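You operate a simulated robot arm through the tools that you are given. There is no shell and no other tool. Be economical: measure what you need, move in short steps, check, and stop when the job is done.

The job below is to be done with a simulated two-armed robot. You get a single attempt, and the scene is never put back.

TASK
Pick up the card with green clip with one hand, pass it to the other hand and put it on the top of the tool cabinet.

It is judged by the outcome, as a careful person would: the job done as asked, and still so three seconds after it is handed in. It fails if anything else is knocked over, pushed out of place, dropped, spilled or broken.

THE ROBOT
Two 7-joint arms with two-finger parallel grippers on one trunk, on a base that drives. Base frame: it is fixed to the floor where the robot stands at the start and does not move with it; the origin is under the middle of the robot, x ahead of it, y to its left, z up. Lengths are in m, angles in rad, forces in N, time in s.
The left shoulder is at the start at [0.05, 0.187, 1.174], the right one opposite. With the tool pointing down near the work surface each hand reaches from about 0.1 to 0.62 m from the robot's upright axis, wherever it stands, measured 20 degrees to its own side. Places, roughly: top of the tool cabinet (25x23 cm) [2.3, -0.52, 0.96]. Payload 3.43 kg a hand.
Tool frame (each hand has its own): the origin (TCP) lies between the finger pads and is the grasp point; the fingertips stand 0.03 m ahead of it; z points along the fingers, y is the line along which they close. Largest opening 0.094 m; finger width 0.028, thickness 0.01; the body of the gripper, 0.05 by 0.096 m, starts 0.055 m behind the TCP.
Orientation is that of the tool frame in the base frame, as a unit quaternion [w, x, y, z]. With the fingers straight down and closing along the base's y, the tool's x points along the base's -x, its y along +y and its z along -z.

THE INTERFACE
- The arms move only by the tool nudge_tool. It takes "left_moves", "right_moves" or both (then of equal length, played together; a hand with none holds still); each is a list of rows, each a list of 3 entries, a list of its own where there are three numbers: the shift along the tool's x, y, z in units of 20 mm (1.0 is 20 mm), then the turn, a rotation vector about the tool's x, y, z in units of 8 degrees (1.0 is 8 degrees), then the closure, from 0 (fully open) to 1 (shut). In form: [[[tx, ty, tz], [rx, ry, rz], claw], ...]. A call has 1 to 10 rows; each row shifts and turns the commanded pose from where the row before left it, along the tool's axes as they then stand. A call with a number of a shift or a turn outside -1 to 1 is refused whole. Each row takes 0.2 s and may step no farther than 0.05 m and 0.15 rad from the row before; otherwise, or with a gripper value out of range, the whole call is refused. Where a pose cannot be reached the arm comes as near as it can. A force on the tool above 40 N (or 10 N above the force at the start of the call, whichever is more), or a blocked arm, ends the call early, and 0.2 s more pass. The fingers move at their own pace (about 0.153 m/s each) and stop on an object; they squeeze with about 38 N. The grip force told is the motor's: it shows also when the fingers shut on nothing. Time passes only in rows, and 0.2 s behind the last, so rows that do not move let the fingers close. The reply holds the time, the measured pose of the TCP, the force on the tool along the base axes, the opening and the grip force, in the units named above and with some noise, with the torque about the TCP (base axes, N m) and any sound that the robot's microphone picked up.
- Cameras (640 x 400 px; columns grow to the right, rows downward): "scene" is now at [0.1431, 0.0152, 1.3972]; the picture's right is [0.17, -0.99, 0.00], its down [0.06, 0.01, -1.00] and it looks along [0.98, 0.17, 0.06] (base axes); focal length 214 px, centre (320, 200). "left" rides on the left gripper at [0.076, -0.014, -0.103] in its tool frame; the picture's right is [0.18, 0.98, 0.00], its down [-0.75, 0.14, -0.64] and it looks along [-0.63, 0.12, 0.77] (tool axes); focal length 243 px, centre (320, 200). "right" rides on the right gripper at [0.076, 0.014, -0.102] in its tool frame; the picture's right is [-0.18, 0.98, 0.00], its down [-0.75, -0.14, -0.64] and it looks along [-0.63, -0.12, 0.77] (tool axes); focal length 243 px, centre (320, 200). There is no depth. A picture from a camera that has moved, and an enlarged one, comes with that camera's place and axes in the base frame and with its lens.
- camera(camera): a new picture of that camera. The clock stands still meanwhile.
- slide_trunk(by): slides the trunk up (or, below 0, down) by that many m; the arms and the scene camera ride with it, the base frame stays. It gives what a move gives, with no picture.
- steer(legs): drives the robot by 1 to 6 legs, each [ahead, left, turn to the left] in m, m and rad, along the robot's own axes; the way and the turn of a leg run together, so that a leg with both is an arc; at most 1.5 m and 3.142 rad a leg. The arms and the cameras ride along, it lands a little off, and it stops where it bumps. It gives what a move gives.
- aim_head(pan, tilt): turns the head with the scene camera to pan (to the left, within 1.396 rad either way) and tilt (down, from -0.506 to 1.204), counted from straight ahead of the robot. It gives what a move gives.
- zoom(camera, box): a new picture of the part [left, top, right, bottom] of that camera's present view, enlarged. The clock stands still meanwhile.
- hand_in(): hands the job in; it is judged then, once.

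Go step by step. Nothing tells you exact positions but the pictures and the camera data: compare them with the known pose of the tool, close in by small moves and look again before you grip or let go. The budget is 120 turns and 108 pictures, counting those below and the enlarged ones. Unless the task says otherwise, let go and move clear before handing in, and close with one line.

The tools are called after "Request:" by a JSON object that holds its "name" and its "arguments". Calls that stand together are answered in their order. nudge_tool: Moves the arms, as the interface text tells. Its arguments: {"type":"object","properties":{"left_moves":{"type":"array"},"right_moves":{"type":"array"}},"required":[]} The other tools are called the same way: slide_trunk (by) slides the trunk up or down; steer (legs) drives the base; aim_head (pan, tilt) turns the head that bears the scene camera; camera (camera) takes a picture; zoom (camera, box) takes an enlarged picture of a part of a camera's view; hand_in () hands the job in.

At the start:

```text
time_s: 0.0
left_tcp_pos: [0.2228, 0.1678, 1.3663]
left_orientation: [0.0, 0.001, 1.0, 0.0]
left_contact_force: [0.5, -1.0, 1.1]
left_wrist_torque: [0.01, 0.0, 0.04]
left_grip_width: 0.094
left_grip_force: 0.0
right_tcp_pos: [0.2743, -0.0469, 1.4049]
right_orientation: [-0.001, 0.0, 1.0, 0.001]
right_contact_force: [0.1, -0.6, 0.2]
right_wrist_torque: [-0.02, 0.01, 0.03]
right_grip_width: 0.0939
right_grip_force: 0.1
trunk travel left (down, up): [-0.389, 0.042]
robot x, y, heading: [0.0007, 0.0012, 0.003]
head pan, tilt: [0.169, -0.063]
```

scene: 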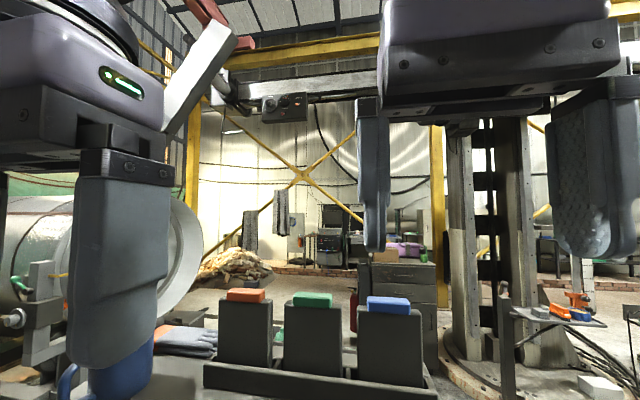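
right: 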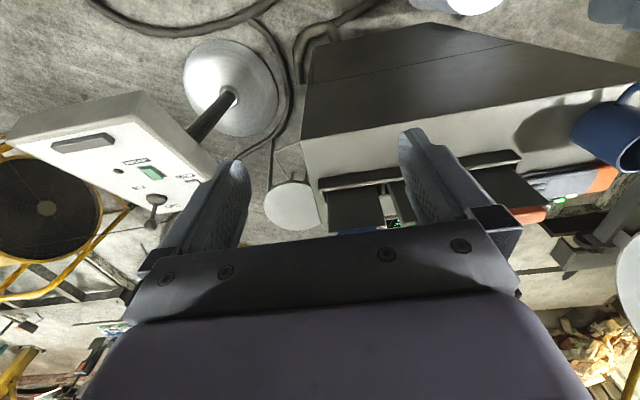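
left: 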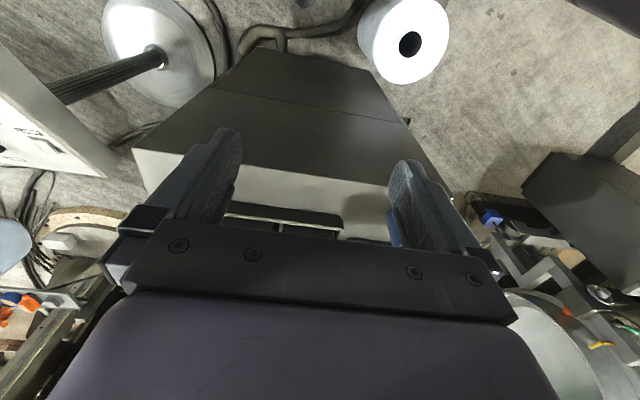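

I see three dark cards in a rack with orange, green and blue clips; green is in the middle. I'll tilt the head down to see the table and rack better.

Request:
{"name": "aim_head", "arguments": {"pan": 0.0, "tilt": 0.6}}

Request:
{"name": "camera", "arguments": {"camera": "scene"}}

```text
time_s: 1.0
left_tcp_pos: [0.2231, 0.1677, 1.3671]
left_orientation: [0.0, 0.0, 1.0, 0.0]
left_contact_force: [0.7, 0.0, -0.2]
left_wrist_torque: [0.02, 0.0, 0.01]
left_grip_width: 0.094
left_grip_force: 0.1
right_tcp_pos: [0.2757, -0.0472, 1.4047]
right_orientation: [0.0, 0.0, 1.0, 0.001]
right_contact_force: [0.3, -0.4, -0.1]
right_wrist_torque: [0.0, -0.02, 0.02]
right_grip_width: 0.0941
right_grip_force: 0.1
trunk travel left (down, up): [-0.389, 0.042]
robot x, y, heading: [0.0, 0.0026, 0.004]
head pan, tilt: [0.0, 0.6]
```

```text
104 pictures are left
camera scene: at [0.1445, 0.0003, 1.3365], right [0.0, -1.0, 0.0], down [-0.56, 0.0, -0.83], along [0.83, 0.0, -0.56], focal length 214 px, centre (320, 200)
```

scene: 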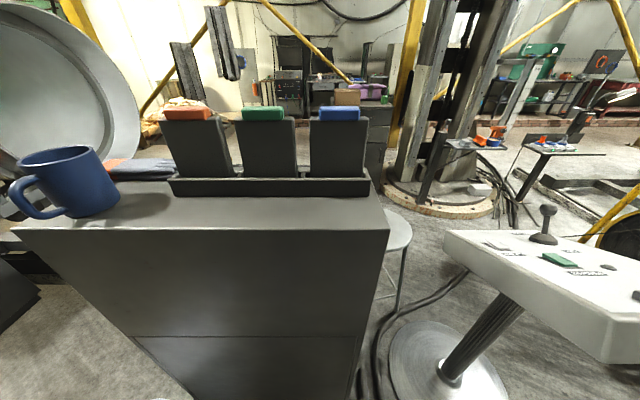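

The bench top seems to be at z≈1.14, front edge x≈0.37, and the green clip near [0.48, 0.085, 1.27]. I'll zoom in on the rack and on the cabinet.

Request:
{"name": "zoom", "arguments": {"camera": "scene", "box": [150, 80, 390, 230]}}

Request:
{"name": "zoom", "arguments": {"camera": "scene", "box": [320, 70, 440, 145]}}

```text
2.67 times, centred on (270, 155) of scene
camera zoom: at [0.1445, 0.0003, 1.3365], right [0.0, -1.0, 0.0], down [-0.56, 0.0, -0.83], along [0.83, 0.0, -0.56], focal length 572 px, centre (453, 320)
```

zoom: 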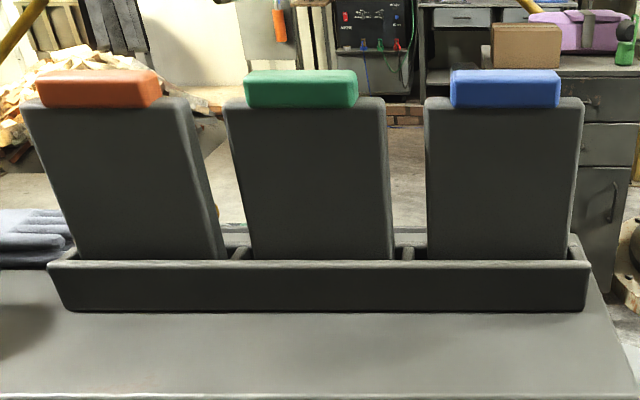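

```text
5.33 times, centred on (380, 108) of scene
camera zoom: at [0.1445, 0.0003, 1.3365], right [0.0, -1.0, 0.0], down [-0.56, 0.0, -0.83], along [0.83, 0.0, -0.56], focal length 1144 px, centre (0, 693)
```

zoom: 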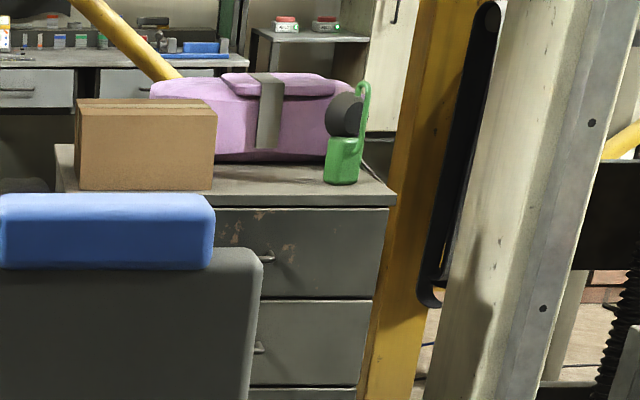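

The cabinet's back is cluttered, with its front strip free. I'll turn the left hand 90° so its fingers close along x over the green clip, moving the right hand aside a little.

Request:
{"name": "nudge_tool", "arguments": {"left_moves": [[[0, 0, 0], [0, 0, 1], 0], [[0, 0, 0], [0, 0, 1], 0], [[0, 0, 0], [0, 0, 1], 0], [[0, 0, 0], [0, 0, 1], 0], [[0, 0, 0], [0, 0, 1], 0], [[0, 0, 0], [0, 0, 1], 0], [[0, 0, 0], [0, 0, 1], 0], [[0, 0, 0], [0, 0, 1], 0], [[0, 0, 0], [0, 0, 1], 0], [[0, 0, 0], [0, 0, 1], 0]], "right_moves": [[[0, -1, 0], [0, 0, 0], 0], [[0, -1, 0], [0, 0, 0], 0], [[0, -1, 0], [0, 0, 0], 0], [[0, -1, 0], [0, 0, 0], 0], [[0, -1, 0], [0, 0, 0], 0], [[0, -1, 0], [0, 0, 0], 0], [[0, -1, 0], [0, 0, 0], 0], [[0, 0, 0], [0, 0, 0], 0], [[0, 0, 0], [0, 0, 0], 0], [[0, 0, 0], [0, 0, 0], 0]]}}

```text
time_s: 2.4
left_tcp_pos: [0.2273, 0.1675, 1.3668]
left_orientation: [0.002, 0.36, 0.933, -0.002]
left_contact_force: [9.3, 3.2, 0.5]
left_wrist_torque: [-0.13, 0.46, 0.31]
left_grip_width: 0.0888
left_grip_force: 0.0
right_tcp_pos: [0.2826, -0.1558, 1.3984]
right_orientation: [0.0, 0.0, 1.0, 0.002]
right_contact_force: [0.6, -0.7, 0.3]
right_wrist_torque: [-0.02, -0.01, -0.03]
right_grip_width: 0.0939
right_grip_force: 0.0
right hand out of reach, approached as far as the arm can: row 5
trunk travel left (down, up): [-0.389, 0.042]
robot x, y, heading: [-0.0025, 0.002, 0.0]
head pan, tilt: [0.0, 0.6]
stopped in row 6 (left hand): the force on the tool passed its limit at 41 N (the readings are from after the stop); the commanded pose is now the measured one
```

The left finger touched something behind it (probably the robot's own trunk). I move it forward 0.1 m before turning on.

Request:
{"name": "nudge_tool", "arguments": {"left_moves": [[[-0.743, 0.669, -0.2], [0, 0, 0], 0], [[-0.743, 0.669, -0.2], [0, 0, 0], 0], [[-0.743, 0.669, -0.2], [0, 0, 0], 0], [[-0.743, 0.669, -0.2], [0, 0, 0], 0], [[-0.743, 0.669, -0.2], [0, 0, 0], 0], [[0, 0, 0], [0, 0, 1], 0], [[0, 0, 0], [0, 0, 1], 0], [[0, 0, 0], [0, 0, 1], 0], [[0, 0, 0], [0, 0, 1], 0], [[0, 0, 0], [0, 0, 1], 0]]}}

Request:
{"name": "camera", "arguments": {"camera": "scene"}}

Request:
{"name": "camera", "arguments": {"camera": "left"}}

```text
time_s: 4.6
left_tcp_pos: [0.2647, 0.1189, 1.3035]
left_orientation: [0.003, 0.659, 0.752, -0.001]
left_contact_force: [-0.7, -0.2, -0.4]
left_wrist_torque: [-0.02, 0.05, 0.03]
left_grip_width: 0.0939
left_grip_force: 0.0
left hand out of reach, approached as far as the arm can: row 5, 6, 7, 8, 9, 10
right_tcp_pos: [0.2824, -0.1562, 1.3983]
right_orientation: [0.0, 0.0, 1.0, 0.001]
right_contact_force: [-0.2, -0.6, -0.6]
right_wrist_torque: [-0.03, -0.02, 0.01]
right_grip_width: 0.094
right_grip_force: 0.2
trunk travel left (down, up): [-0.389, 0.042]
robot x, y, heading: [-0.0019, -0.0004, -0.004]
head pan, tilt: [0.0, 0.6]
```

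```text
101 pictures are left
camera scene: at [0.1446, 0.0001, 1.3364], right [0.0, -1.0, 0.0], down [-0.57, 0.0, -0.83], along [0.83, 0.0, -0.57], focal length 214 px, centre (320, 200)
```

scene: 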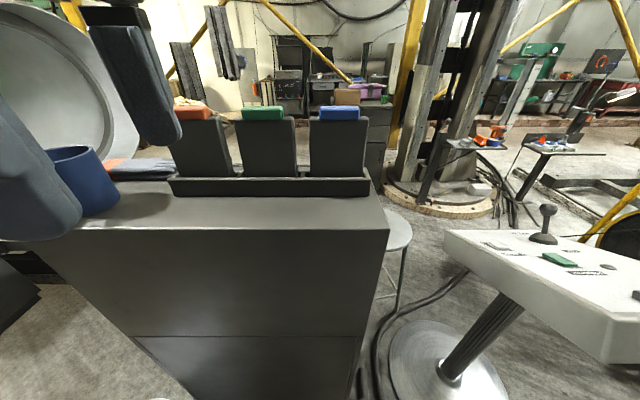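

```text
100 pictures are left
camera left: at [0.2404, 0.1914, 1.4078], right [0.95, 0.31, 0.0], down [0.24, -0.73, 0.65], along [0.2, -0.61, -0.76], focal length 243 px, centre (320, 200)
```

left: 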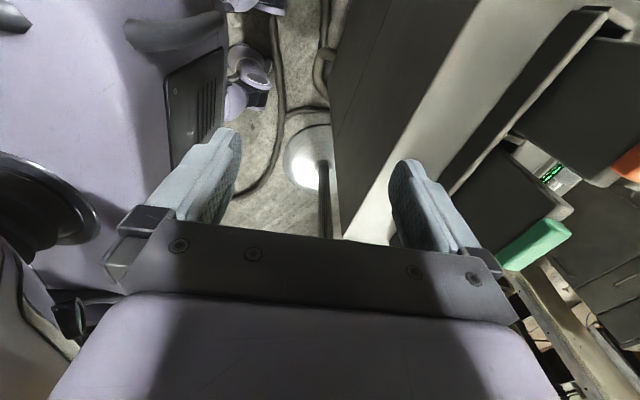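

The hand is limited in reach at this height, so I raise the trunk and see where the hands come.

Request:
{"name": "slide_trunk", "arguments": {"by": 0.04}}

Request:
{"name": "nudge_tool", "arguments": {"left_moves": [[[0, 0, 0], [0, 0, 0], 0]]}}

```text
time_s: 5.4
left_tcp_pos: [0.2645, 0.1185, 1.3451]
left_orientation: [0.004, 0.66, 0.752, 0.0]
left_contact_force: [0.3, 0.9, -0.4]
left_wrist_torque: [0.0, -0.02, 0.0]
left_grip_width: 0.0939
left_grip_force: 0.0
right_tcp_pos: [0.2832, -0.1555, 1.4388]
right_orientation: [0.0, 0.0, 1.0, 0.002]
right_contact_force: [0.3, 0.4, 0.0]
right_wrist_torque: [0.0, 0.01, 0.01]
right_grip_width: 0.094
right_grip_force: 0.0
trunk travel left (down, up): [-0.429, 0.002]
robot x, y, heading: [0.0004, -0.0005, -0.003]
head pan, tilt: [0.0, 0.6]
```

```text
time_s: 5.8
left_tcp_pos: [0.2652, 0.119, 1.3444]
left_orientation: [0.003, 0.659, 0.752, 0.0]
left_contact_force: [-0.4, -0.2, 0.7]
left_wrist_torque: [0.02, 0.0, 0.01]
left_grip_width: 0.094
left_grip_force: 0.0
right_tcp_pos: [0.282, -0.1543, 1.4392]
right_orientation: [0.001, 0.001, 1.0, 0.001]
right_contact_force: [0.2, 0.8, 0.9]
right_wrist_torque: [-0.01, 0.02, 0.01]
right_grip_width: 0.094
right_grip_force: 0.1
trunk travel left (down, up): [-0.429, 0.002]
robot x, y, heading: [0.0042, -0.0015, -0.001]
head pan, tilt: [0.0, 0.6]
```

Now at z 1.344; I finish the turn and try moving forward toward the clip.

Request:
{"name": "nudge_tool", "arguments": {"left_moves": [[[0, 0, 0], [0, 0, 0.94], 0], [[0, 1, 0], [0, 0, 0], 0], [[0, 1, 0], [0, 0, 0], 0], [[0, 1, 0], [0, 0, 0], 0], [[0, 1, 0], [0, 0, 0], 0], [[0, 1, 0], [0, 0, 0], 0]]}}

```text
time_s: 7.2
left_tcp_pos: [0.2853, 0.0828, 1.2924]
left_orientation: [0.003, 0.706, 0.708, 0.0]
left_contact_force: [0.0, 0.6, 0.1]
left_wrist_torque: [-0.03, -0.01, 0.01]
left_grip_width: 0.094
left_grip_force: 0.1
left hand out of reach, approached as far as the arm can: row 1, 2, 3, 4, 5, 6
right_tcp_pos: [0.2825, -0.1556, 1.4386]
right_orientation: [0.0, 0.0, 1.0, 0.001]
right_contact_force: [0.0, -0.6, 0.7]
right_wrist_torque: [-0.01, 0.01, -0.04]
right_grip_width: 0.0942
right_grip_force: 0.2
trunk travel left (down, up): [-0.429, 0.002]
robot x, y, heading: [0.0006, 0.0008, -0.001]
head pan, tilt: [0.0, 0.6]
```

The sideways yaw runs into an arm limit. A forward-pitched hand closing along y across the clip's ends (about 7 cm) is more natural, so I turn back.

Request:
{"name": "nudge_tool", "arguments": {"left_moves": [[[0, 0, -0.3], [0, 0, -1], 0], [[0, 0, -0.3], [0, 0, -1], 0], [[0, 0, -0.3], [0, 0, -1], 0], [[0, 0, -0.3], [0, 0, -1], 0], [[0, 0, -0.3], [0, 0, -1], 0], [[0, 0, -0.3], [0, 0, -1], 0], [[0, 0, -0.3], [0, 0, -1], 0], [[0, 0, -0.3], [0, 0, -1], 0], [[0, 0, -0.3], [0, 0, -1], 0], [[0, 0, -0.3], [0, 0, -1], 0]]}}

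Request:
{"name": "nudge_tool", "arguments": {"left_moves": [[[0, 0, 0], [0, -1, -1], 0], [[0, 0, 0], [0, -1, -0.25], 0], [[0, 0, 0], [0, -1, 0], 0], [[0, 0, 0], [0, -1, 0], 0], [[0, 0, 0], [0, -1, 0], 0], [[0, 0, 0], [0, -1, 0], 0]]}}

Request:
{"name": "camera", "arguments": {"camera": "scene"}}

Request:
{"name": "camera", "arguments": {"camera": "left"}}

```text
time_s: 9.1
left_tcp_pos: [0.2872, 0.0846, 1.3396]
left_orientation: [0.001, 0.222, 0.975, -0.002]
left_contact_force: [0.0, 0.1, -0.1]
left_wrist_torque: [0.03, 0.0, -0.04]
left_grip_width: 0.0941
left_grip_force: 0.1
right_tcp_pos: [0.2818, -0.1556, 1.4376]
right_orientation: [0.0, 0.0, 1.0, 0.002]
right_contact_force: [-0.7, -0.1, 0.5]
right_wrist_torque: [0.02, -0.01, -0.01]
right_grip_width: 0.0943
right_grip_force: 0.1
trunk travel left (down, up): [-0.429, 0.002]
robot x, y, heading: [0.0025, -0.0013, -0.002]
head pan, tilt: [0.0, 0.6]
stopped in row 9 (left hand): the force on the tool passed its limit at 48 N (the readings are from after the stop); the commanded pose is now the measured one
```

```text
refused: row 1 steps farther than a row can; nothing moved
```

```text
99 pictures are left
camera scene: at [0.1449, 0.0005, 1.3773], right [0.0, -1.0, 0.0], down [-0.56, 0.0, -0.83], along [0.83, 0.0, -0.56], focal length 214 px, centre (320, 200)
```

scene: 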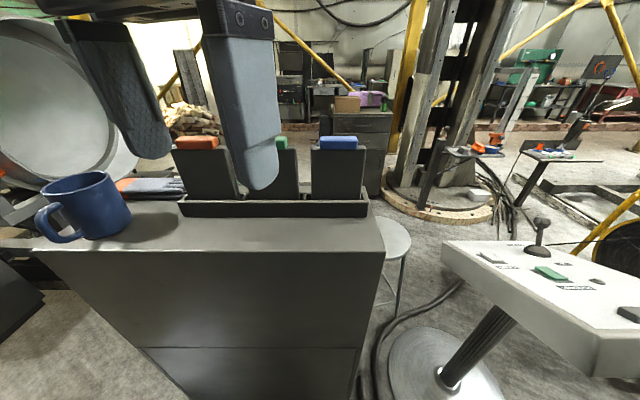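

```text
98 pictures are left
camera left: at [0.2129, 0.1039, 1.4434], right [0.26, 0.97, 0.0], down [0.74, -0.2, 0.64], along [0.62, -0.17, -0.77], focal length 243 px, centre (320, 200)
```

left: 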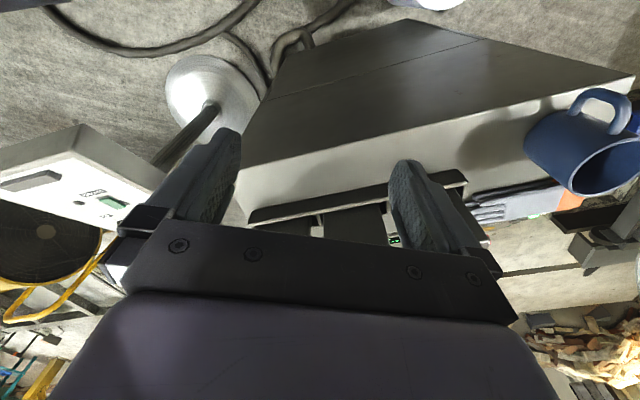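

The hand touched the robot's head. I slide it left, finish un-yawing and then pitch it forward.

Request:
{"name": "nudge_tool", "arguments": {"left_moves": [[[0.2, 0.98, 0], [0, 0, 0], 0], [[0.2, 0.98, 0], [0, 0, 0], 0], [[0.2, 0.98, 0], [0, 0, 0], 0], [[0, 0.5, 0], [0, 0, -1], 0], [[0, 0, 0], [0, 0, -1], 0], [[0, 0, 0], [0, 0, -1], 0], [[0, 0, 0], [0, 0, -0.2], 0]]}}

Request:
{"name": "nudge_tool", "arguments": {"left_moves": [[[0, 0, 0], [0, -1, 0], 0], [[0, 0, 0], [0, -1, 0], 0], [[0, 0, 0], [0, -1, 0], 0], [[0, 0, 0], [0, -1, 0], 0], [[0, 0, 0], [0, -1, 0], 0], [[0, 0, 0], [0, -1, 0], 0]]}}

Request:
{"name": "camera", "arguments": {"camera": "scene"}}

Request:
{"name": "camera", "arguments": {"camera": "left"}}

```text
time_s: 10.7
left_tcp_pos: [0.3063, 0.1512, 1.338]
left_orientation: [0.001, -0.002, 1.0, -0.001]
left_contact_force: [-0.1, -0.4, -0.6]
left_wrist_torque: [0.0, -0.01, -0.02]
left_grip_width: 0.0942
left_grip_force: 0.1
right_tcp_pos: [0.2826, -0.1554, 1.438]
right_orientation: [0.0, 0.0, 1.0, 0.003]
right_contact_force: [-0.1, 0.1, -0.2]
right_wrist_torque: [0.03, 0.02, -0.01]
right_grip_width: 0.0942
right_grip_force: 0.0
trunk travel left (down, up): [-0.429, 0.002]
robot x, y, heading: [0.0007, -0.0006, 0.001]
head pan, tilt: [0.0, 0.6]
```

```text
time_s: 12.1
left_tcp_pos: [0.3065, 0.1534, 1.3406]
left_orientation: [0.408, -0.003, 0.913, -0.002]
left_contact_force: [-0.3, 0.1, 0.4]
left_wrist_torque: [-0.01, 0.01, -0.02]
left_grip_width: 0.0939
left_grip_force: 0.0
right_tcp_pos: [0.282, -0.1556, 1.4379]
right_orientation: [0.0, 0.0, 1.0, 0.003]
right_contact_force: [0.0, 0.1, 0.1]
right_wrist_torque: [0.01, -0.03, 0.02]
right_grip_width: 0.0939
right_grip_force: 0.0
trunk travel left (down, up): [-0.429, 0.002]
robot x, y, heading: [-0.0007, -0.0015, 0.002]
head pan, tilt: [0.0, 0.6]
```

```text
97 pictures are left
camera scene: at [0.1442, -0.0008, 1.3761], right [-0.01, -1.0, 0.0], down [-0.57, 0.01, -0.82], along [0.82, -0.01, -0.57], focal length 214 px, centre (320, 200)
```

scene: 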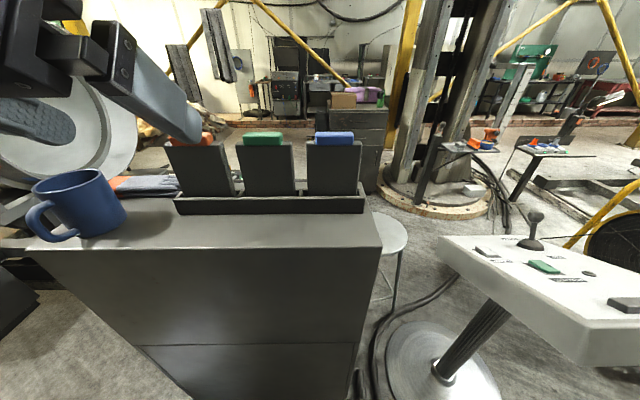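

```text
96 pictures are left
camera left: at [0.1801, 0.1372, 1.3529], right [-0.13, 0.98, -0.14], down [0.02, 0.15, 0.99], along [0.99, 0.12, -0.04], focal length 243 px, centre (320, 200)
```

left: 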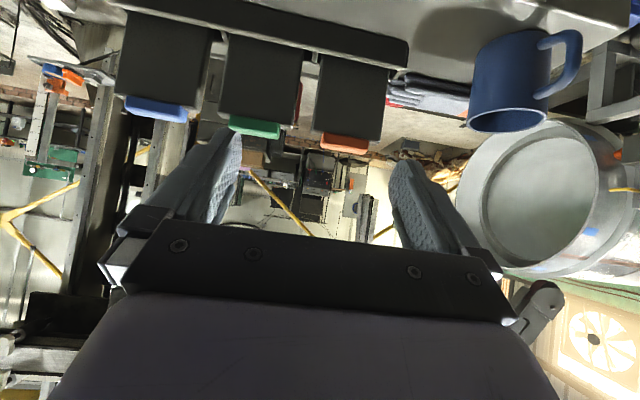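

The pitched posture works. Triangulated, the green clip is at about [0.471, 0.083, 1.268]. I pitch to nearly horizontal and line up in y.

Request:
{"name": "nudge_tool", "arguments": {"left_moves": [[[0, 0, 0], [0, -1, 0], 0], [[0, 0, 0], [0, -1, 0], 0], [[0, 0, 0], [0, -1, 0], 0], [[0, 0, 0], [0, -1, 0], 0], [[0, -1, 0], [0, 0, 0], 0], [[0, -1, 0], [0, 0, 0], 0], [[0, -1, 0], [0, 0, 0], 0], [[0, -0.5, 0], [0, 0, 0], 0]]}}

Request:
{"name": "camera", "arguments": {"camera": "left"}}

Request:
{"name": "camera", "arguments": {"camera": "scene"}}

```text
time_s: 13.5
left_tcp_pos: [0.3319, 0.1582, 1.366]
left_orientation: [0.636, -0.089, 0.767, -0.002]
left_contact_force: [-0.7, 0.5, 0.9]
left_wrist_torque: [-0.01, 0.0, 0.01]
left_grip_width: 0.0943
left_grip_force: 0.0
left hand out of reach, approached as far as the arm can: row 4
right_tcp_pos: [0.2818, -0.155, 1.4394]
right_orientation: [0.0, 0.0, 1.0, 0.002]
right_contact_force: [0.5, 0.5, -1.1]
right_wrist_torque: [-0.03, 0.02, -0.03]
right_grip_width: 0.0939
right_grip_force: 0.1
trunk travel left (down, up): [-0.429, 0.002]
robot x, y, heading: [0.0033, -0.0013, -0.001]
head pan, tilt: [0.0, 0.6]
stopped in row 7 (left hand): the arm was blocked; the commanded pose is now the measured one
```

```text
95 pictures are left
camera left: at [0.2208, 0.1211, 1.3136], right [-0.17, 0.94, -0.29], down [-0.51, 0.17, 0.84], along [0.84, 0.29, 0.45], focal length 243 px, centre (320, 200)
```

left: 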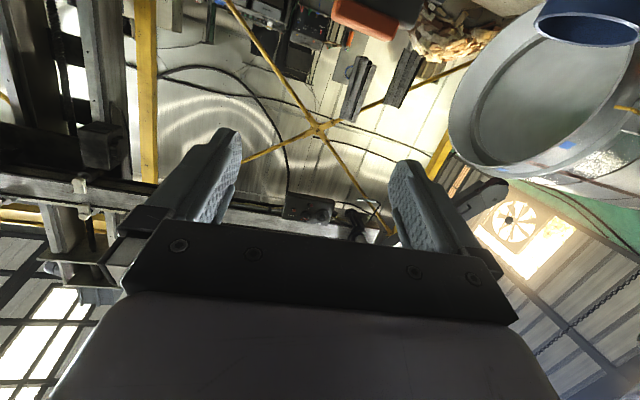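

```text
94 pictures are left
camera scene: at [0.1419, -0.0207, 1.3768], right [-0.24, -0.97, 0.0], down [-0.54, 0.13, -0.83], along [0.8, -0.2, -0.56], focal length 214 px, centre (320, 200)
```

scene: 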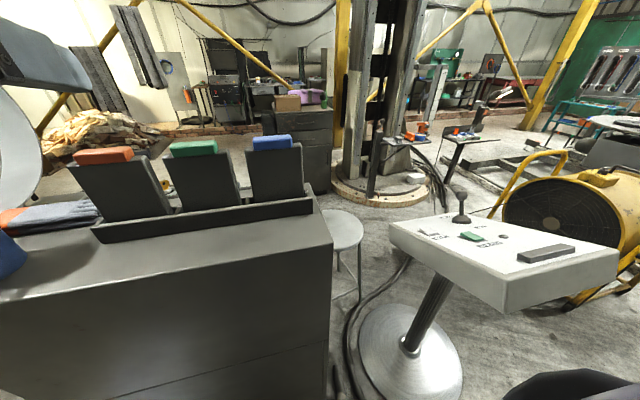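

The forearm bumped the head. Rather than squeeze past it, I shift the robot back and right so the clip lies straight ahead of the left shoulder.

Request:
{"name": "steer", "arguments": {"legs": [[-0.08, 0, 0], [0, -0.09, 0]]}}

Request:
{"name": "aim_head", "arguments": {"pan": 0.15, "tilt": 0.5}}

Request:
{"name": "camera", "arguments": {"camera": "scene"}}

Request:
{"name": "camera", "arguments": {"camera": "left"}}

```text
time_s: 15.6
left_tcp_pos: [0.2527, 0.0701, 1.3655]
left_orientation: [0.634, -0.092, 0.768, 0.001]
left_contact_force: [0.2, -0.9, -0.3]
left_wrist_torque: [0.0, -0.01, 0.01]
left_grip_width: 0.0941
left_grip_force: 0.1
right_tcp_pos: [0.201, -0.2453, 1.4392]
right_orientation: [0.0, 0.0, 1.0, 0.002]
right_contact_force: [0.8, 0.4, -0.3]
right_wrist_torque: [0.02, 0.03, 0.0]
right_grip_width: 0.094
right_grip_force: 0.1
trunk travel left (down, up): [-0.429, 0.002]
robot x, y, heading: [-0.0841, -0.0893, 0.0]
head pan, tilt: [0.0, 0.6]
```

```text
time_s: 16.3
left_tcp_pos: [0.2522, 0.0705, 1.3666]
left_orientation: [0.635, -0.096, 0.767, -0.003]
left_contact_force: [0.0, -0.3, 0.0]
left_wrist_torque: [-0.02, 0.01, 0.01]
left_grip_width: 0.0941
left_grip_force: 0.1
right_tcp_pos: [0.2016, -0.245, 1.4395]
right_orientation: [0.001, 0.0, 1.0, 0.0]
right_contact_force: [0.0, -0.5, 0.6]
right_wrist_torque: [-0.03, 0.01, 0.0]
right_grip_width: 0.094
right_grip_force: 0.1
trunk travel left (down, up): [-0.429, 0.002]
robot x, y, heading: [-0.0803, -0.0881, -0.004]
head pan, tilt: [0.15, 0.499]
```

```text
93 pictures are left
camera scene: at [0.0638, -0.1087, 1.3829], right [-0.22, -0.98, 0.0], down [-0.49, 0.11, -0.86], along [0.84, -0.19, -0.5], focal length 214 px, centre (320, 200)
```

scene: 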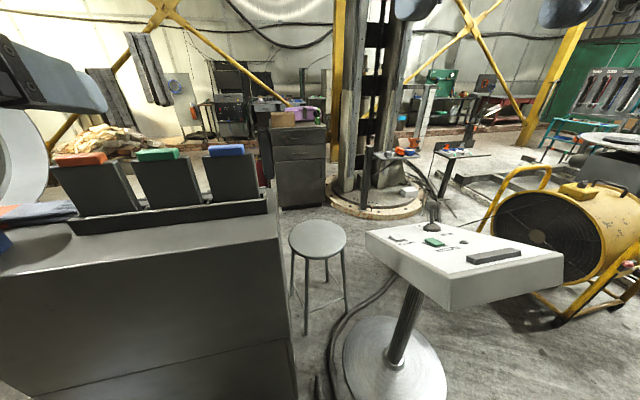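

```text
92 pictures are left
camera left: at [0.1416, 0.0324, 1.3163], right [-0.17, 0.94, -0.3], down [-0.51, 0.18, 0.84], along [0.84, 0.3, 0.45], focal length 243 px, centre (320, 200)
```

left: 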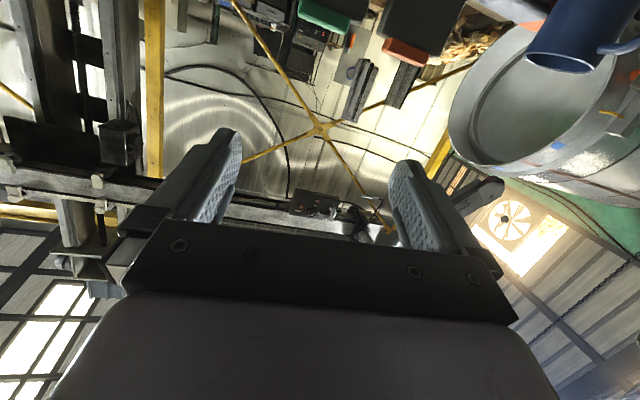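

The head is still being pushed by the left arm; I move the hand forward, levelling its orientation.

Request:
{"name": "nudge_tool", "arguments": {"left_moves": [[[-0.177, -0.143, 0.975], [0, 0, 0], 0], [[-0.177, -0.143, 0.975], [0, 0, 0], 0], [[-0.177, -0.143, 0.975], [0, 0, 0], 0], [[-0.177, -0.143, 0.975], [0, 0, 0], 0], [[0, 0, 0], [0.42, 0, 0.55], 0], [[0, 0, 0], [0.42, 0, 0.55], 0]]}}

Request:
{"name": "aim_head", "arguments": {"pan": 0.15, "tilt": 0.5}}

Request:
{"name": "camera", "arguments": {"camera": "scene"}}

Request:
{"name": "camera", "arguments": {"camera": "left"}}

```text
time_s: 17.7
left_tcp_pos: [0.333, 0.0687, 1.3652]
left_orientation: [0.636, 0.005, 0.772, 0.004]
left_contact_force: [0.2, 1.0, -0.9]
left_wrist_torque: [-0.03, 0.01, 0.0]
left_grip_width: 0.0939
left_grip_force: 0.0
right_tcp_pos: [0.2021, -0.2446, 1.4381]
right_orientation: [0.0, 0.001, 1.0, 0.001]
right_contact_force: [0.3, 0.8, -0.1]
right_wrist_torque: [-0.01, 0.0, -0.01]
right_grip_width: 0.0941
right_grip_force: 0.1
trunk travel left (down, up): [-0.429, 0.002]
robot x, y, heading: [-0.0786, -0.0902, -0.002]
head pan, tilt: [0.15, 0.499]
```

```text
time_s: 18.3
left_tcp_pos: [0.3336, 0.0695, 1.3643]
left_orientation: [0.637, 0.005, 0.771, 0.003]
left_contact_force: [-0.1, -0.1, 0.6]
left_wrist_torque: [0.01, 0.01, -0.01]
left_grip_width: 0.094
left_grip_force: 0.1
right_tcp_pos: [0.2022, -0.2446, 1.438]
right_orientation: [0.0, 0.0, 1.0, 0.001]
right_contact_force: [0.4, 0.2, -0.1]
right_wrist_torque: [0.05, 0.0, 0.01]
right_grip_width: 0.0941
right_grip_force: 0.1
trunk travel left (down, up): [-0.429, 0.002]
robot x, y, heading: [-0.0792, -0.0877, 0.006]
head pan, tilt: [0.15, 0.499]
```

```text
91 pictures are left
camera scene: at [0.0657, -0.0753, 1.3855], right [0.15, -0.99, 0.0], down [-0.47, -0.07, -0.88], along [0.87, 0.13, -0.48], focal length 214 px, centre (320, 200)
```

scene: 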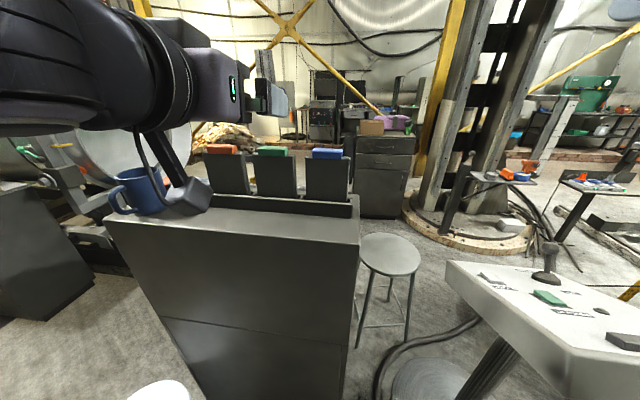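

```text
90 pictures are left
camera left: at [0.2184, 0.0544, 1.3103], right [-0.03, 0.99, -0.17], down [-0.49, 0.13, 0.86], along [0.87, 0.11, 0.47], focal length 243 px, centre (320, 200)
```

left: 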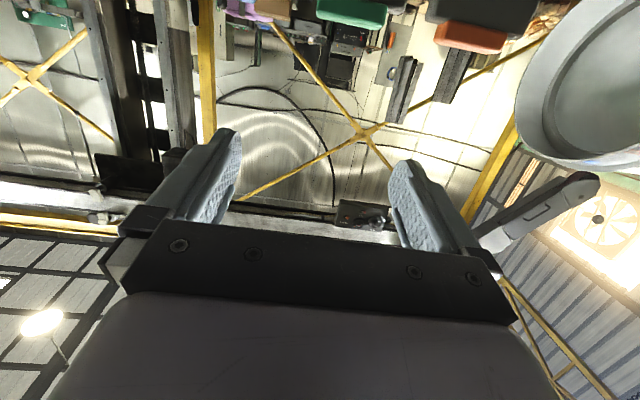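

The posture is now good. I zoom in on the clip for a precise look at its edges.

Request:
{"name": "zoom", "arguments": {"camera": "scene", "box": [190, 125, 350, 225]}}

Request:
{"name": "zoom", "arguments": {"camera": "left", "box": [200, 0, 520, 200]}}

```text
4.00 times, centred on (270, 175) of scene
camera zoom: at [0.0657, -0.0753, 1.3855], right [0.15, -0.99, 0.0], down [-0.47, -0.07, -0.88], along [0.87, 0.13, -0.48], focal length 858 px, centre (520, 300)
```

zoom: 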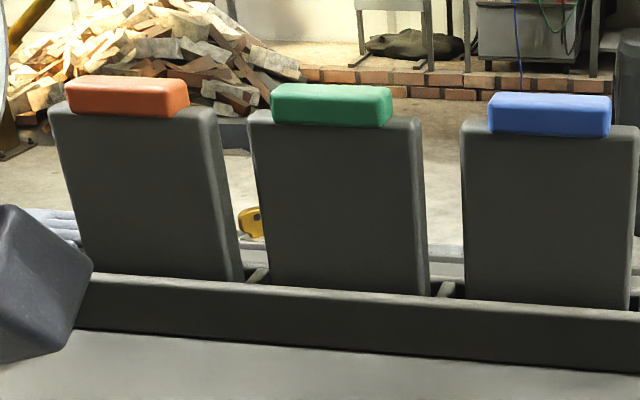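

```text
2.00 times, centred on (360, 100) of left
camera zoom: at [0.2184, 0.0544, 1.3103], right [-0.03, 0.99, -0.17], down [-0.49, 0.13, 0.86], along [0.87, 0.11, 0.47], focal length 485 px, centre (240, 400)
```

zoom: 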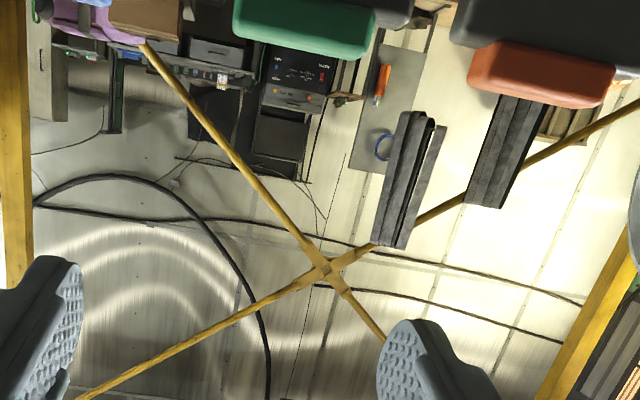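

Clip: y≈0.048–0.110, z≈1.258–1.271, x≈0.46–0.485; card width ~0.09, top at z≈1.259. I approach to just above and in front of it.

Request:
{"name": "nudge_tool", "arguments": {"left_moves": [[[0.214, 0.075, 0.92], [0, 0, 0], 0], [[0.214, 0.075, 0.92], [0, 0, 0], 0], [[0.214, 0.075, 0.92], [0, 0, 0], 0], [[0.214, 0.075, 0.92], [0, 0, 0], 0], [[0.214, 0.075, 0.92], [0, 0, 0], 0], [[0.214, 0.075, 0.92], [0, 0, 0], 0], [[0.214, 0.075, 0.92], [0, 0, 0], 0]]}}

Request:
{"name": "camera", "arguments": {"camera": "scene"}}

Request:
{"name": "camera", "arguments": {"camera": "left"}}

```text
time_s: 19.9
left_tcp_pos: [0.4536, 0.0812, 1.3096]
left_orientation: [0.636, 0.006, 0.772, 0.003]
left_contact_force: [0.0, -0.5, -0.7]
left_wrist_torque: [-0.02, -0.01, -0.01]
left_grip_width: 0.0938
left_grip_force: 0.1
right_tcp_pos: [0.2019, -0.244, 1.4388]
right_orientation: [0.0, 0.0, 1.0, 0.001]
right_contact_force: [-0.1, -0.1, -0.7]
right_wrist_torque: [0.01, 0.04, 0.03]
right_grip_width: 0.0941
right_grip_force: 0.1
trunk travel left (down, up): [-0.429, 0.002]
robot x, y, heading: [-0.0784, -0.0863, 0.003]
head pan, tilt: [0.15, 0.499]
```

```text
87 pictures are left
camera scene: at [0.0661, -0.0752, 1.3854], right [0.15, -0.99, 0.0], down [-0.47, -0.07, -0.88], along [0.87, 0.13, -0.48], focal length 214 px, centre (320, 200)
```

scene: 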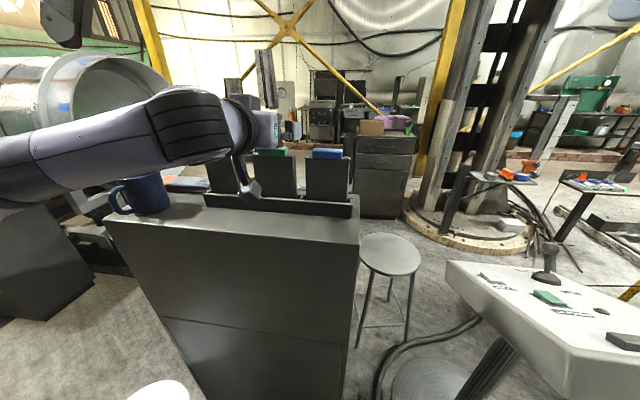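

```text
86 pictures are left
camera left: at [0.3398, 0.0664, 1.2556], right [-0.03, 0.99, -0.17], down [-0.49, 0.13, 0.86], along [0.87, 0.11, 0.47], focal length 243 px, centre (320, 200)
```

left: 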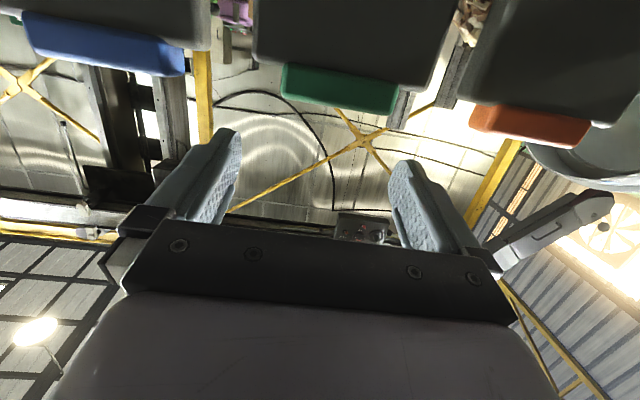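

Alignment checks: clip centre y≈0.082. I ease down and forward so the fingers straddle the clip.

Request:
{"name": "nudge_tool", "arguments": {"left_moves": [[[0.3, 0, 0.66], [0, 0, 0], 0], [[0.5, 0, 0.66], [0, 0, 0], 0], [[0.7, 0.02, 0], [0, 0, 0], 0], [[0, 0, 0], [0, 0, 0], 0]]}}

Request:
{"name": "camera", "arguments": {"camera": "left"}}

Request:
{"name": "zoom", "arguments": {"camera": "scene", "box": [190, 105, 350, 205]}}

```text
time_s: 20.9
left_tcp_pos: [0.4736, 0.0807, 1.2752]
left_orientation: [0.636, 0.006, 0.771, 0.003]
left_contact_force: [0.1, -1.1, -0.5]
left_wrist_torque: [-0.02, -0.02, -0.01]
left_grip_width: 0.0939
left_grip_force: 0.1
right_tcp_pos: [0.2008, -0.2441, 1.4388]
right_orientation: [0.0, 0.0, 1.0, 0.002]
right_contact_force: [-0.1, -0.2, -1.3]
right_wrist_torque: [-0.01, 0.0, -0.01]
right_grip_width: 0.094
right_grip_force: 0.1
trunk travel left (down, up): [-0.429, 0.002]
robot x, y, heading: [-0.081, -0.0902, 0.003]
head pan, tilt: [0.15, 0.499]
```

```text
85 pictures are left
camera left: at [0.3592, 0.0667, 1.2209], right [-0.03, 0.99, -0.17], down [-0.49, 0.13, 0.86], along [0.87, 0.11, 0.47], focal length 243 px, centre (320, 200)
```

left: 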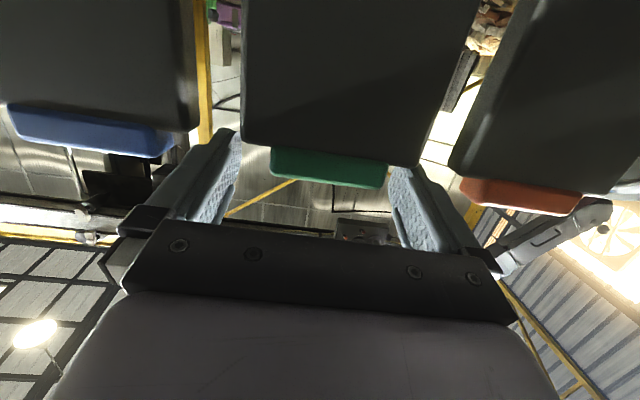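

```text
4.00 times, centred on (270, 155) of scene
camera zoom: at [0.0657, -0.0753, 1.3855], right [0.15, -0.99, 0.0], down [-0.47, -0.07, -0.88], along [0.87, 0.13, -0.48], focal length 858 px, centre (520, 380)
```

zoom: 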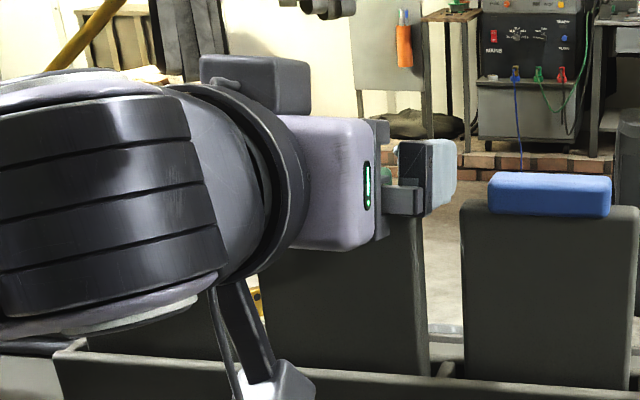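

The clip lies between the fingers, above the card's shoulders. I close the grip.

Request:
{"name": "nudge_tool", "arguments": {"left_moves": [[[0.05, 0, 0], [0, 0, 0], 0.3], [[0, 0, 0], [0, 0, 0], 0.6], [[0, 0, 0], [0, 0, 0], 1], [[0, 0, 0], [0, 0, 0], 1]]}}

Request:
{"name": "camera", "arguments": {"camera": "left"}}

```text
time_s: 21.9
left_tcp_pos: [0.4729, 0.081, 1.2757]
left_orientation: [0.636, 0.006, 0.771, 0.004]
left_contact_force: [0.7, -1.6, 3.0]
left_wrist_torque: [0.09, -0.18, -0.09]
left_grip_width: 0.0762
left_grip_force: 37.4
right_tcp_pos: [0.2017, -0.2447, 1.4389]
right_orientation: [0.0, 0.0, 1.0, 0.003]
right_contact_force: [0.1, -0.1, -0.9]
right_wrist_torque: [0.0, -0.05, -0.03]
right_grip_width: 0.0941
right_grip_force: 0.0
trunk travel left (down, up): [-0.429, 0.002]
robot x, y, heading: [-0.0797, -0.0914, -0.002]
head pan, tilt: [0.15, 0.499]
```

```text
83 pictures are left
camera left: at [0.3589, 0.0669, 1.221], right [-0.03, 0.99, -0.17], down [-0.49, 0.13, 0.86], along [0.87, 0.11, 0.48], focal length 243 px, centre (320, 200)
```

left: 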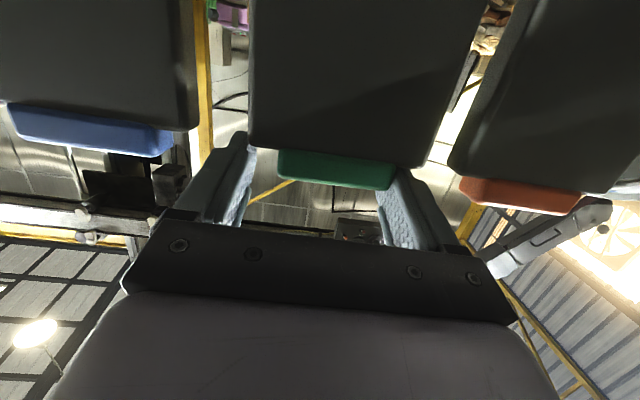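

The width 0.076 = half clip + half card: one finger caught the card's shoulder. I open, rise 6 mm and close again.

Request:
{"name": "nudge_tool", "arguments": {"left_moves": [[[0, 0, 0], [0, 0, 0], 0], [[0, 0, 0], [0, 0, 0], 0], [[-0.35, 0, 0], [0, 0, 0], 0], [[0, 0, 0], [0, 0, 0], 0.3], [[0, 0, 0], [0, 0, 0], 0.6], [[0, 0, 0], [0, 0, 0], 1], [[0, 0, 0], [0, 0, 0], 1]]}}

Request:
{"name": "camera", "arguments": {"camera": "left"}}

```text
time_s: 23.5
left_tcp_pos: [0.4749, 0.0812, 1.2819]
left_orientation: [0.636, 0.004, 0.771, 0.005]
left_contact_force: [-0.6, 1.5, 0.3]
left_wrist_torque: [-0.06, 0.02, 0.01]
left_grip_width: 0.0636
left_grip_force: 38.1
right_tcp_pos: [0.2008, -0.2454, 1.4384]
right_orientation: [0.0, 0.0, 1.0, 0.001]
right_contact_force: [-0.1, -0.1, 0.2]
right_wrist_torque: [0.04, 0.02, -0.01]
right_grip_width: 0.0938
right_grip_force: 0.0
trunk travel left (down, up): [-0.429, 0.002]
robot x, y, heading: [-0.0819, -0.0868, 0.005]
head pan, tilt: [0.15, 0.499]
```

```text
82 pictures are left
camera left: at [0.3607, 0.0671, 1.227], right [-0.03, 0.99, -0.17], down [-0.49, 0.13, 0.86], along [0.87, 0.11, 0.47], focal length 243 px, centre (320, 200)
```

left: 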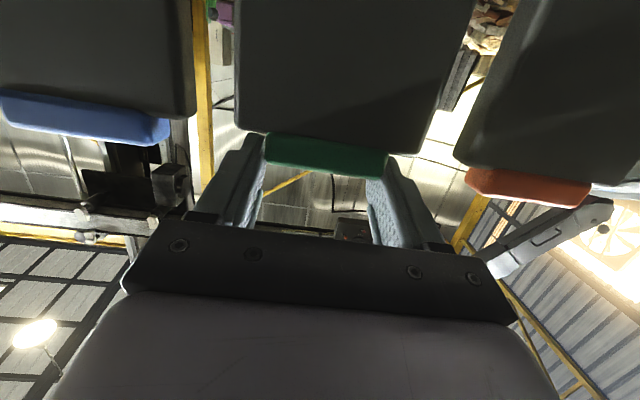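

Width 0.0636 matches the clip. I lift straight up.

Request:
{"name": "nudge_tool", "arguments": {"left_moves": [[[-0.49, 0, -0.1], [0, 0, 0], 1], [[-0.49, 0, -0.1], [0, 0, 0], 1], [[-0.49, 0, -0.1], [0, 0, 0], 1], [[-0.49, 0, -0.1], [0, 0, 0], 1], [[-0.49, 0, -0.1], [0, 0, 0], 1], [[-0.49, 0, -0.1], [0, 0, 0], 1]]}}

Request:
{"name": "camera", "arguments": {"camera": "scene"}}

Request:
{"name": "camera", "arguments": {"camera": "left"}}

```text
time_s: 24.9
left_tcp_pos: [0.4744, 0.0813, 1.342]
left_orientation: [0.636, 0.005, 0.772, 0.004]
left_contact_force: [0.2, -0.2, -1.6]
left_wrist_torque: [0.01, -0.01, -0.02]
left_grip_width: 0.0634
left_grip_force: 38.0
right_tcp_pos: [0.202, -0.2453, 1.4383]
right_orientation: [0.0, 0.0, 1.0, 0.002]
right_contact_force: [-0.7, 0.4, 0.8]
right_wrist_torque: [-0.02, 0.03, -0.03]
right_grip_width: 0.0941
right_grip_force: 0.1
trunk travel left (down, up): [-0.429, 0.002]
robot x, y, heading: [-0.0812, -0.0883, -0.001]
head pan, tilt: [0.15, 0.499]
```

```text
81 pictures are left
camera scene: at [0.0657, -0.0752, 1.3854], right [0.15, -0.99, 0.0], down [-0.47, -0.07, -0.88], along [0.87, 0.13, -0.48], focal length 214 px, centre (320, 200)
```

scene: 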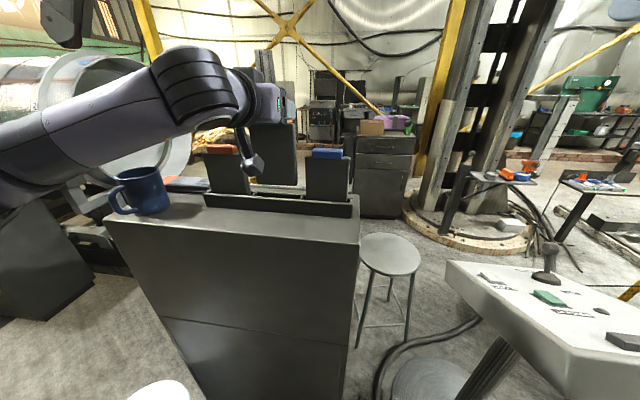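

```text
80 pictures are left
camera left: at [0.3599, 0.0659, 1.2878], right [-0.03, 0.99, -0.17], down [-0.49, 0.13, 0.86], along [0.87, 0.11, 0.47], focal length 243 px, centre (320, 200)
```

left: 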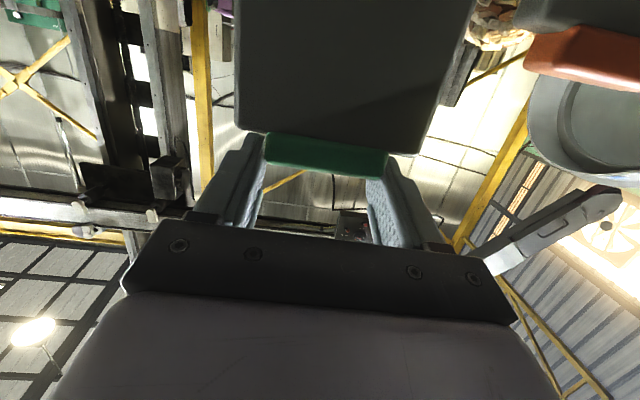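

The card is coming out cleanly. A bit more lift, then I back the robot away from the bench with the card.

Request:
{"name": "nudge_tool", "arguments": {"left_moves": [[[-0.49, 0, -0.1], [0, 0, 0], 1], [[-0.49, 0, -0.1], [0, 0, 0], 1], [[-0.49, 0, -0.1], [0, 0, 0], 1], [[-0.49, 0, -0.1], [0, 0, 0], 1], [[-0.49, 0, -0.1], [0, 0, 0], 1]]}}

Request:
{"name": "camera", "arguments": {"camera": "scene"}}

```text
time_s: 26.1
left_tcp_pos: [0.4742, 0.0799, 1.3917]
left_orientation: [0.636, 0.005, 0.771, 0.004]
left_contact_force: [-0.1, 0.5, -1.9]
left_wrist_torque: [0.0, 0.01, 0.01]
left_grip_width: 0.0632
left_grip_force: 37.9
right_tcp_pos: [0.2014, -0.2449, 1.4396]
right_orientation: [0.0, 0.0, 1.0, 0.002]
right_contact_force: [-0.5, 0.0, 0.7]
right_wrist_torque: [-0.02, 0.0, 0.0]
right_grip_width: 0.0938
right_grip_force: 0.1
trunk travel left (down, up): [-0.429, 0.002]
robot x, y, heading: [-0.0762, -0.0877, -0.0]
head pan, tilt: [0.15, 0.499]
```

```text
79 pictures are left
camera scene: at [0.0657, -0.0753, 1.3855], right [0.15, -0.99, 0.0], down [-0.47, -0.07, -0.88], along [0.87, 0.13, -0.48], focal length 214 px, centre (320, 200)
```

scene: 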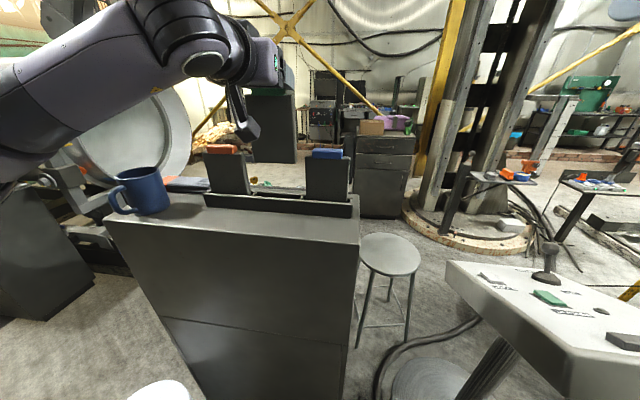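

The card is clear of the rack. Before backing up I look to the sides and behind.

Request:
{"name": "aim_head", "arguments": {"pan": -1.39, "tilt": 0.5}}

Request:
{"name": "camera", "arguments": {"camera": "scene"}}

Request:
{"name": "camera", "arguments": {"camera": "right"}}

```text
time_s: 27.7
left_tcp_pos: [0.473, 0.0788, 1.3917]
left_orientation: [0.636, 0.005, 0.771, 0.005]
left_contact_force: [1.0, -0.2, -0.7]
left_wrist_torque: [0.0, 0.01, 0.0]
left_grip_width: 0.0638
left_grip_force: 37.9
right_tcp_pos: [0.2017, -0.2447, 1.4387]
right_orientation: [0.0, 0.0, 1.0, 0.0]
right_contact_force: [0.9, -0.3, 0.3]
right_wrist_torque: [-0.02, -0.01, 0.0]
right_grip_width: 0.0938
right_grip_force: 0.0
trunk travel left (down, up): [-0.429, 0.002]
robot x, y, heading: [-0.0822, -0.0869, 0.005]
head pan, tilt: [-1.389, 0.499]
```

```text
78 pictures are left
camera scene: at [-0.0077, -0.1782, 1.3855], right [-0.98, -0.18, 0.0], down [-0.09, 0.47, -0.88], along [0.16, -0.86, -0.48], focal length 214 px, centre (320, 200)
```

scene: 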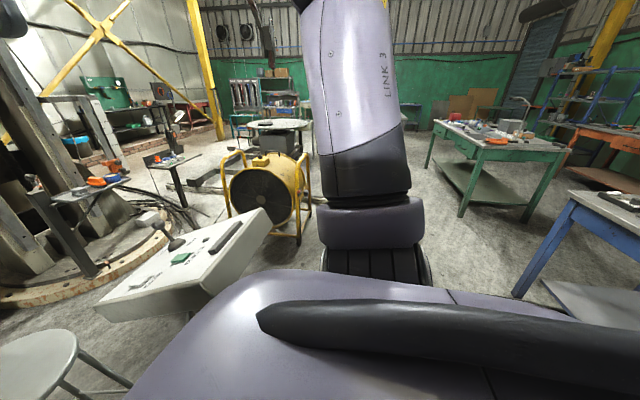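

```text
77 pictures are left
camera right: at [0.1257, -0.2305, 1.5407], right [0.18, 0.98, 0.0], down [0.75, -0.14, 0.64], along [0.63, -0.12, -0.77], focal length 243 px, centre (320, 200)
```

right: 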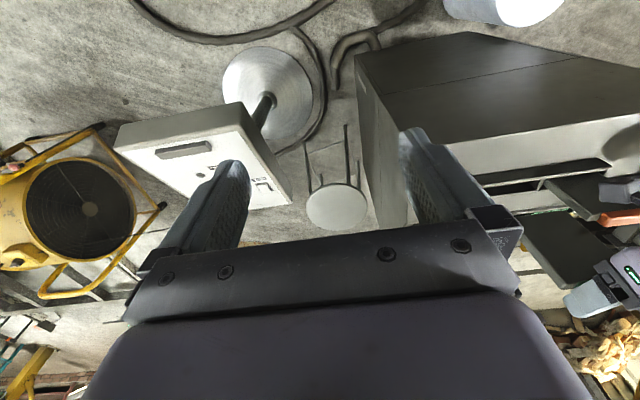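

Behind is open floor. The direct gap right of the bench is blocked by a stool and console, so I'll route later; first back up 0.35 m for the handover.

Request:
{"name": "steer", "arguments": {"legs": [[-0.4, 0, 0]]}}

Request:
{"name": "aim_head", "arguments": {"pan": 0.0, "tilt": 0.35}}

Request:
{"name": "camera", "arguments": {"camera": "scene"}}

```text
time_s: 30.2
left_tcp_pos: [0.0758, 0.0778, 1.3927]
left_orientation: [0.636, 0.006, 0.772, 0.004]
left_contact_force: [0.5, 0.5, -1.2]
left_wrist_torque: [0.0, -0.01, 0.01]
left_grip_width: 0.0636
left_grip_force: 38.0
right_tcp_pos: [-0.1981, -0.2457, 1.4386]
right_orientation: [-0.001, 0.003, 1.0, 0.001]
right_contact_force: [-0.5, 0.0, 0.8]
right_wrist_torque: [0.0, 0.01, 0.01]
right_grip_width: 0.0939
right_grip_force: 0.0
trunk travel left (down, up): [-0.429, 0.002]
robot x, y, heading: [-0.4799, -0.0849, -0.001]
head pan, tilt: [-1.389, 0.499]
```

```text
time_s: 31.8
left_tcp_pos: [0.0756, 0.0778, 1.3923]
left_orientation: [0.636, 0.006, 0.771, 0.003]
left_contact_force: [0.4, 1.1, -1.4]
left_wrist_torque: [-0.03, 0.0, 0.01]
left_grip_width: 0.0637
left_grip_force: 37.8
right_tcp_pos: [-0.198, -0.2451, 1.4389]
right_orientation: [0.0, 0.002, 1.0, 0.001]
right_contact_force: [-0.2, 0.8, 0.3]
right_wrist_torque: [0.01, -0.02, 0.02]
right_grip_width: 0.0939
right_grip_force: 0.1
trunk travel left (down, up): [-0.429, 0.002]
robot x, y, heading: [-0.4797, -0.0893, -0.005]
head pan, tilt: [0.0, 0.351]
```

```text
76 pictures are left
camera scene: at [-0.3296, -0.0886, 1.3991], right [0.0, -1.0, 0.0], down [-0.34, 0.0, -0.94], along [0.94, 0.0, -0.34], focal length 214 px, centre (320, 200)
```

scene: 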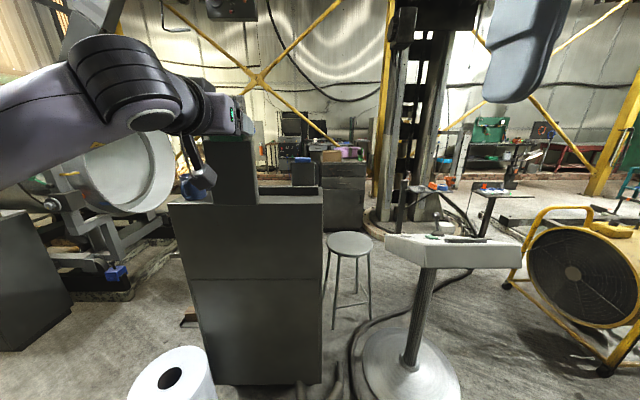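

The map: console right edge y≈-0.9, fan from y≈-1.75, stool (1.0,-0.33), post disc around (2.5,-1.35); a route around the console's right exists. Now for the handover I pitch the right hand to point forward.

Request:
{"name": "nudge_tool", "arguments": {"right_moves": [[[0, -0.5, 1], [0, 0, 0], 0], [[0, -0.5, 1], [0, 0, 0], 0], [[0, 0, 1], [0, -1, 0], 0], [[0, 0, 1], [0, -1, 0], 0], [[0, 0, 0.5], [0, -1, 0], 0], [[0, 0, 0], [0, -1, 0], 0], [[0, 0, 0], [0, -1, 0], 0], [[0, 0, 0], [0, -1, 0], 0]]}}

Request:
{"name": "camera", "arguments": {"camera": "scene"}}

```text
time_s: 33.6
left_tcp_pos: [0.076, 0.0772, 1.3913]
left_orientation: [0.637, 0.006, 0.771, 0.003]
left_contact_force: [0.4, -0.6, -1.4]
left_wrist_torque: [-0.03, 0.0, 0.0]
left_grip_width: 0.0636
left_grip_force: 38.1
right_tcp_pos: [-0.1917, -0.2636, 1.3478]
right_orientation: [0.408, 0.002, 0.913, 0.001]
right_contact_force: [-0.1, 0.9, 0.5]
right_wrist_torque: [-0.02, 0.0, -0.02]
right_grip_width: 0.0941
right_grip_force: 0.0
trunk travel left (down, up): [-0.429, 0.002]
robot x, y, heading: [-0.4788, -0.087, -0.001]
head pan, tilt: [0.0, 0.351]
```

```text
75 pictures are left
camera scene: at [-0.3297, -0.0886, 1.3992], right [0.0, -1.0, 0.0], down [-0.34, 0.0, -0.94], along [0.94, 0.0, -0.34], focal length 214 px, centre (320, 200)
```

scene: 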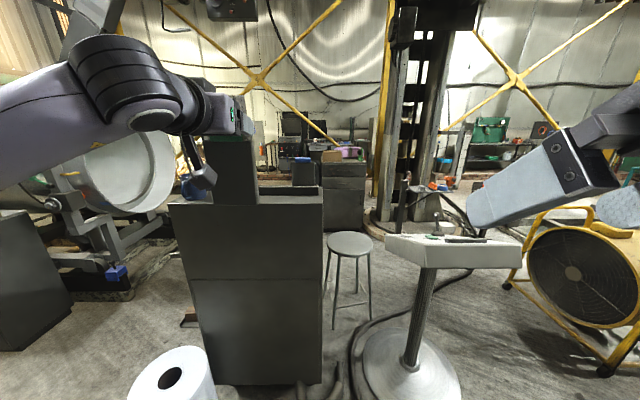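

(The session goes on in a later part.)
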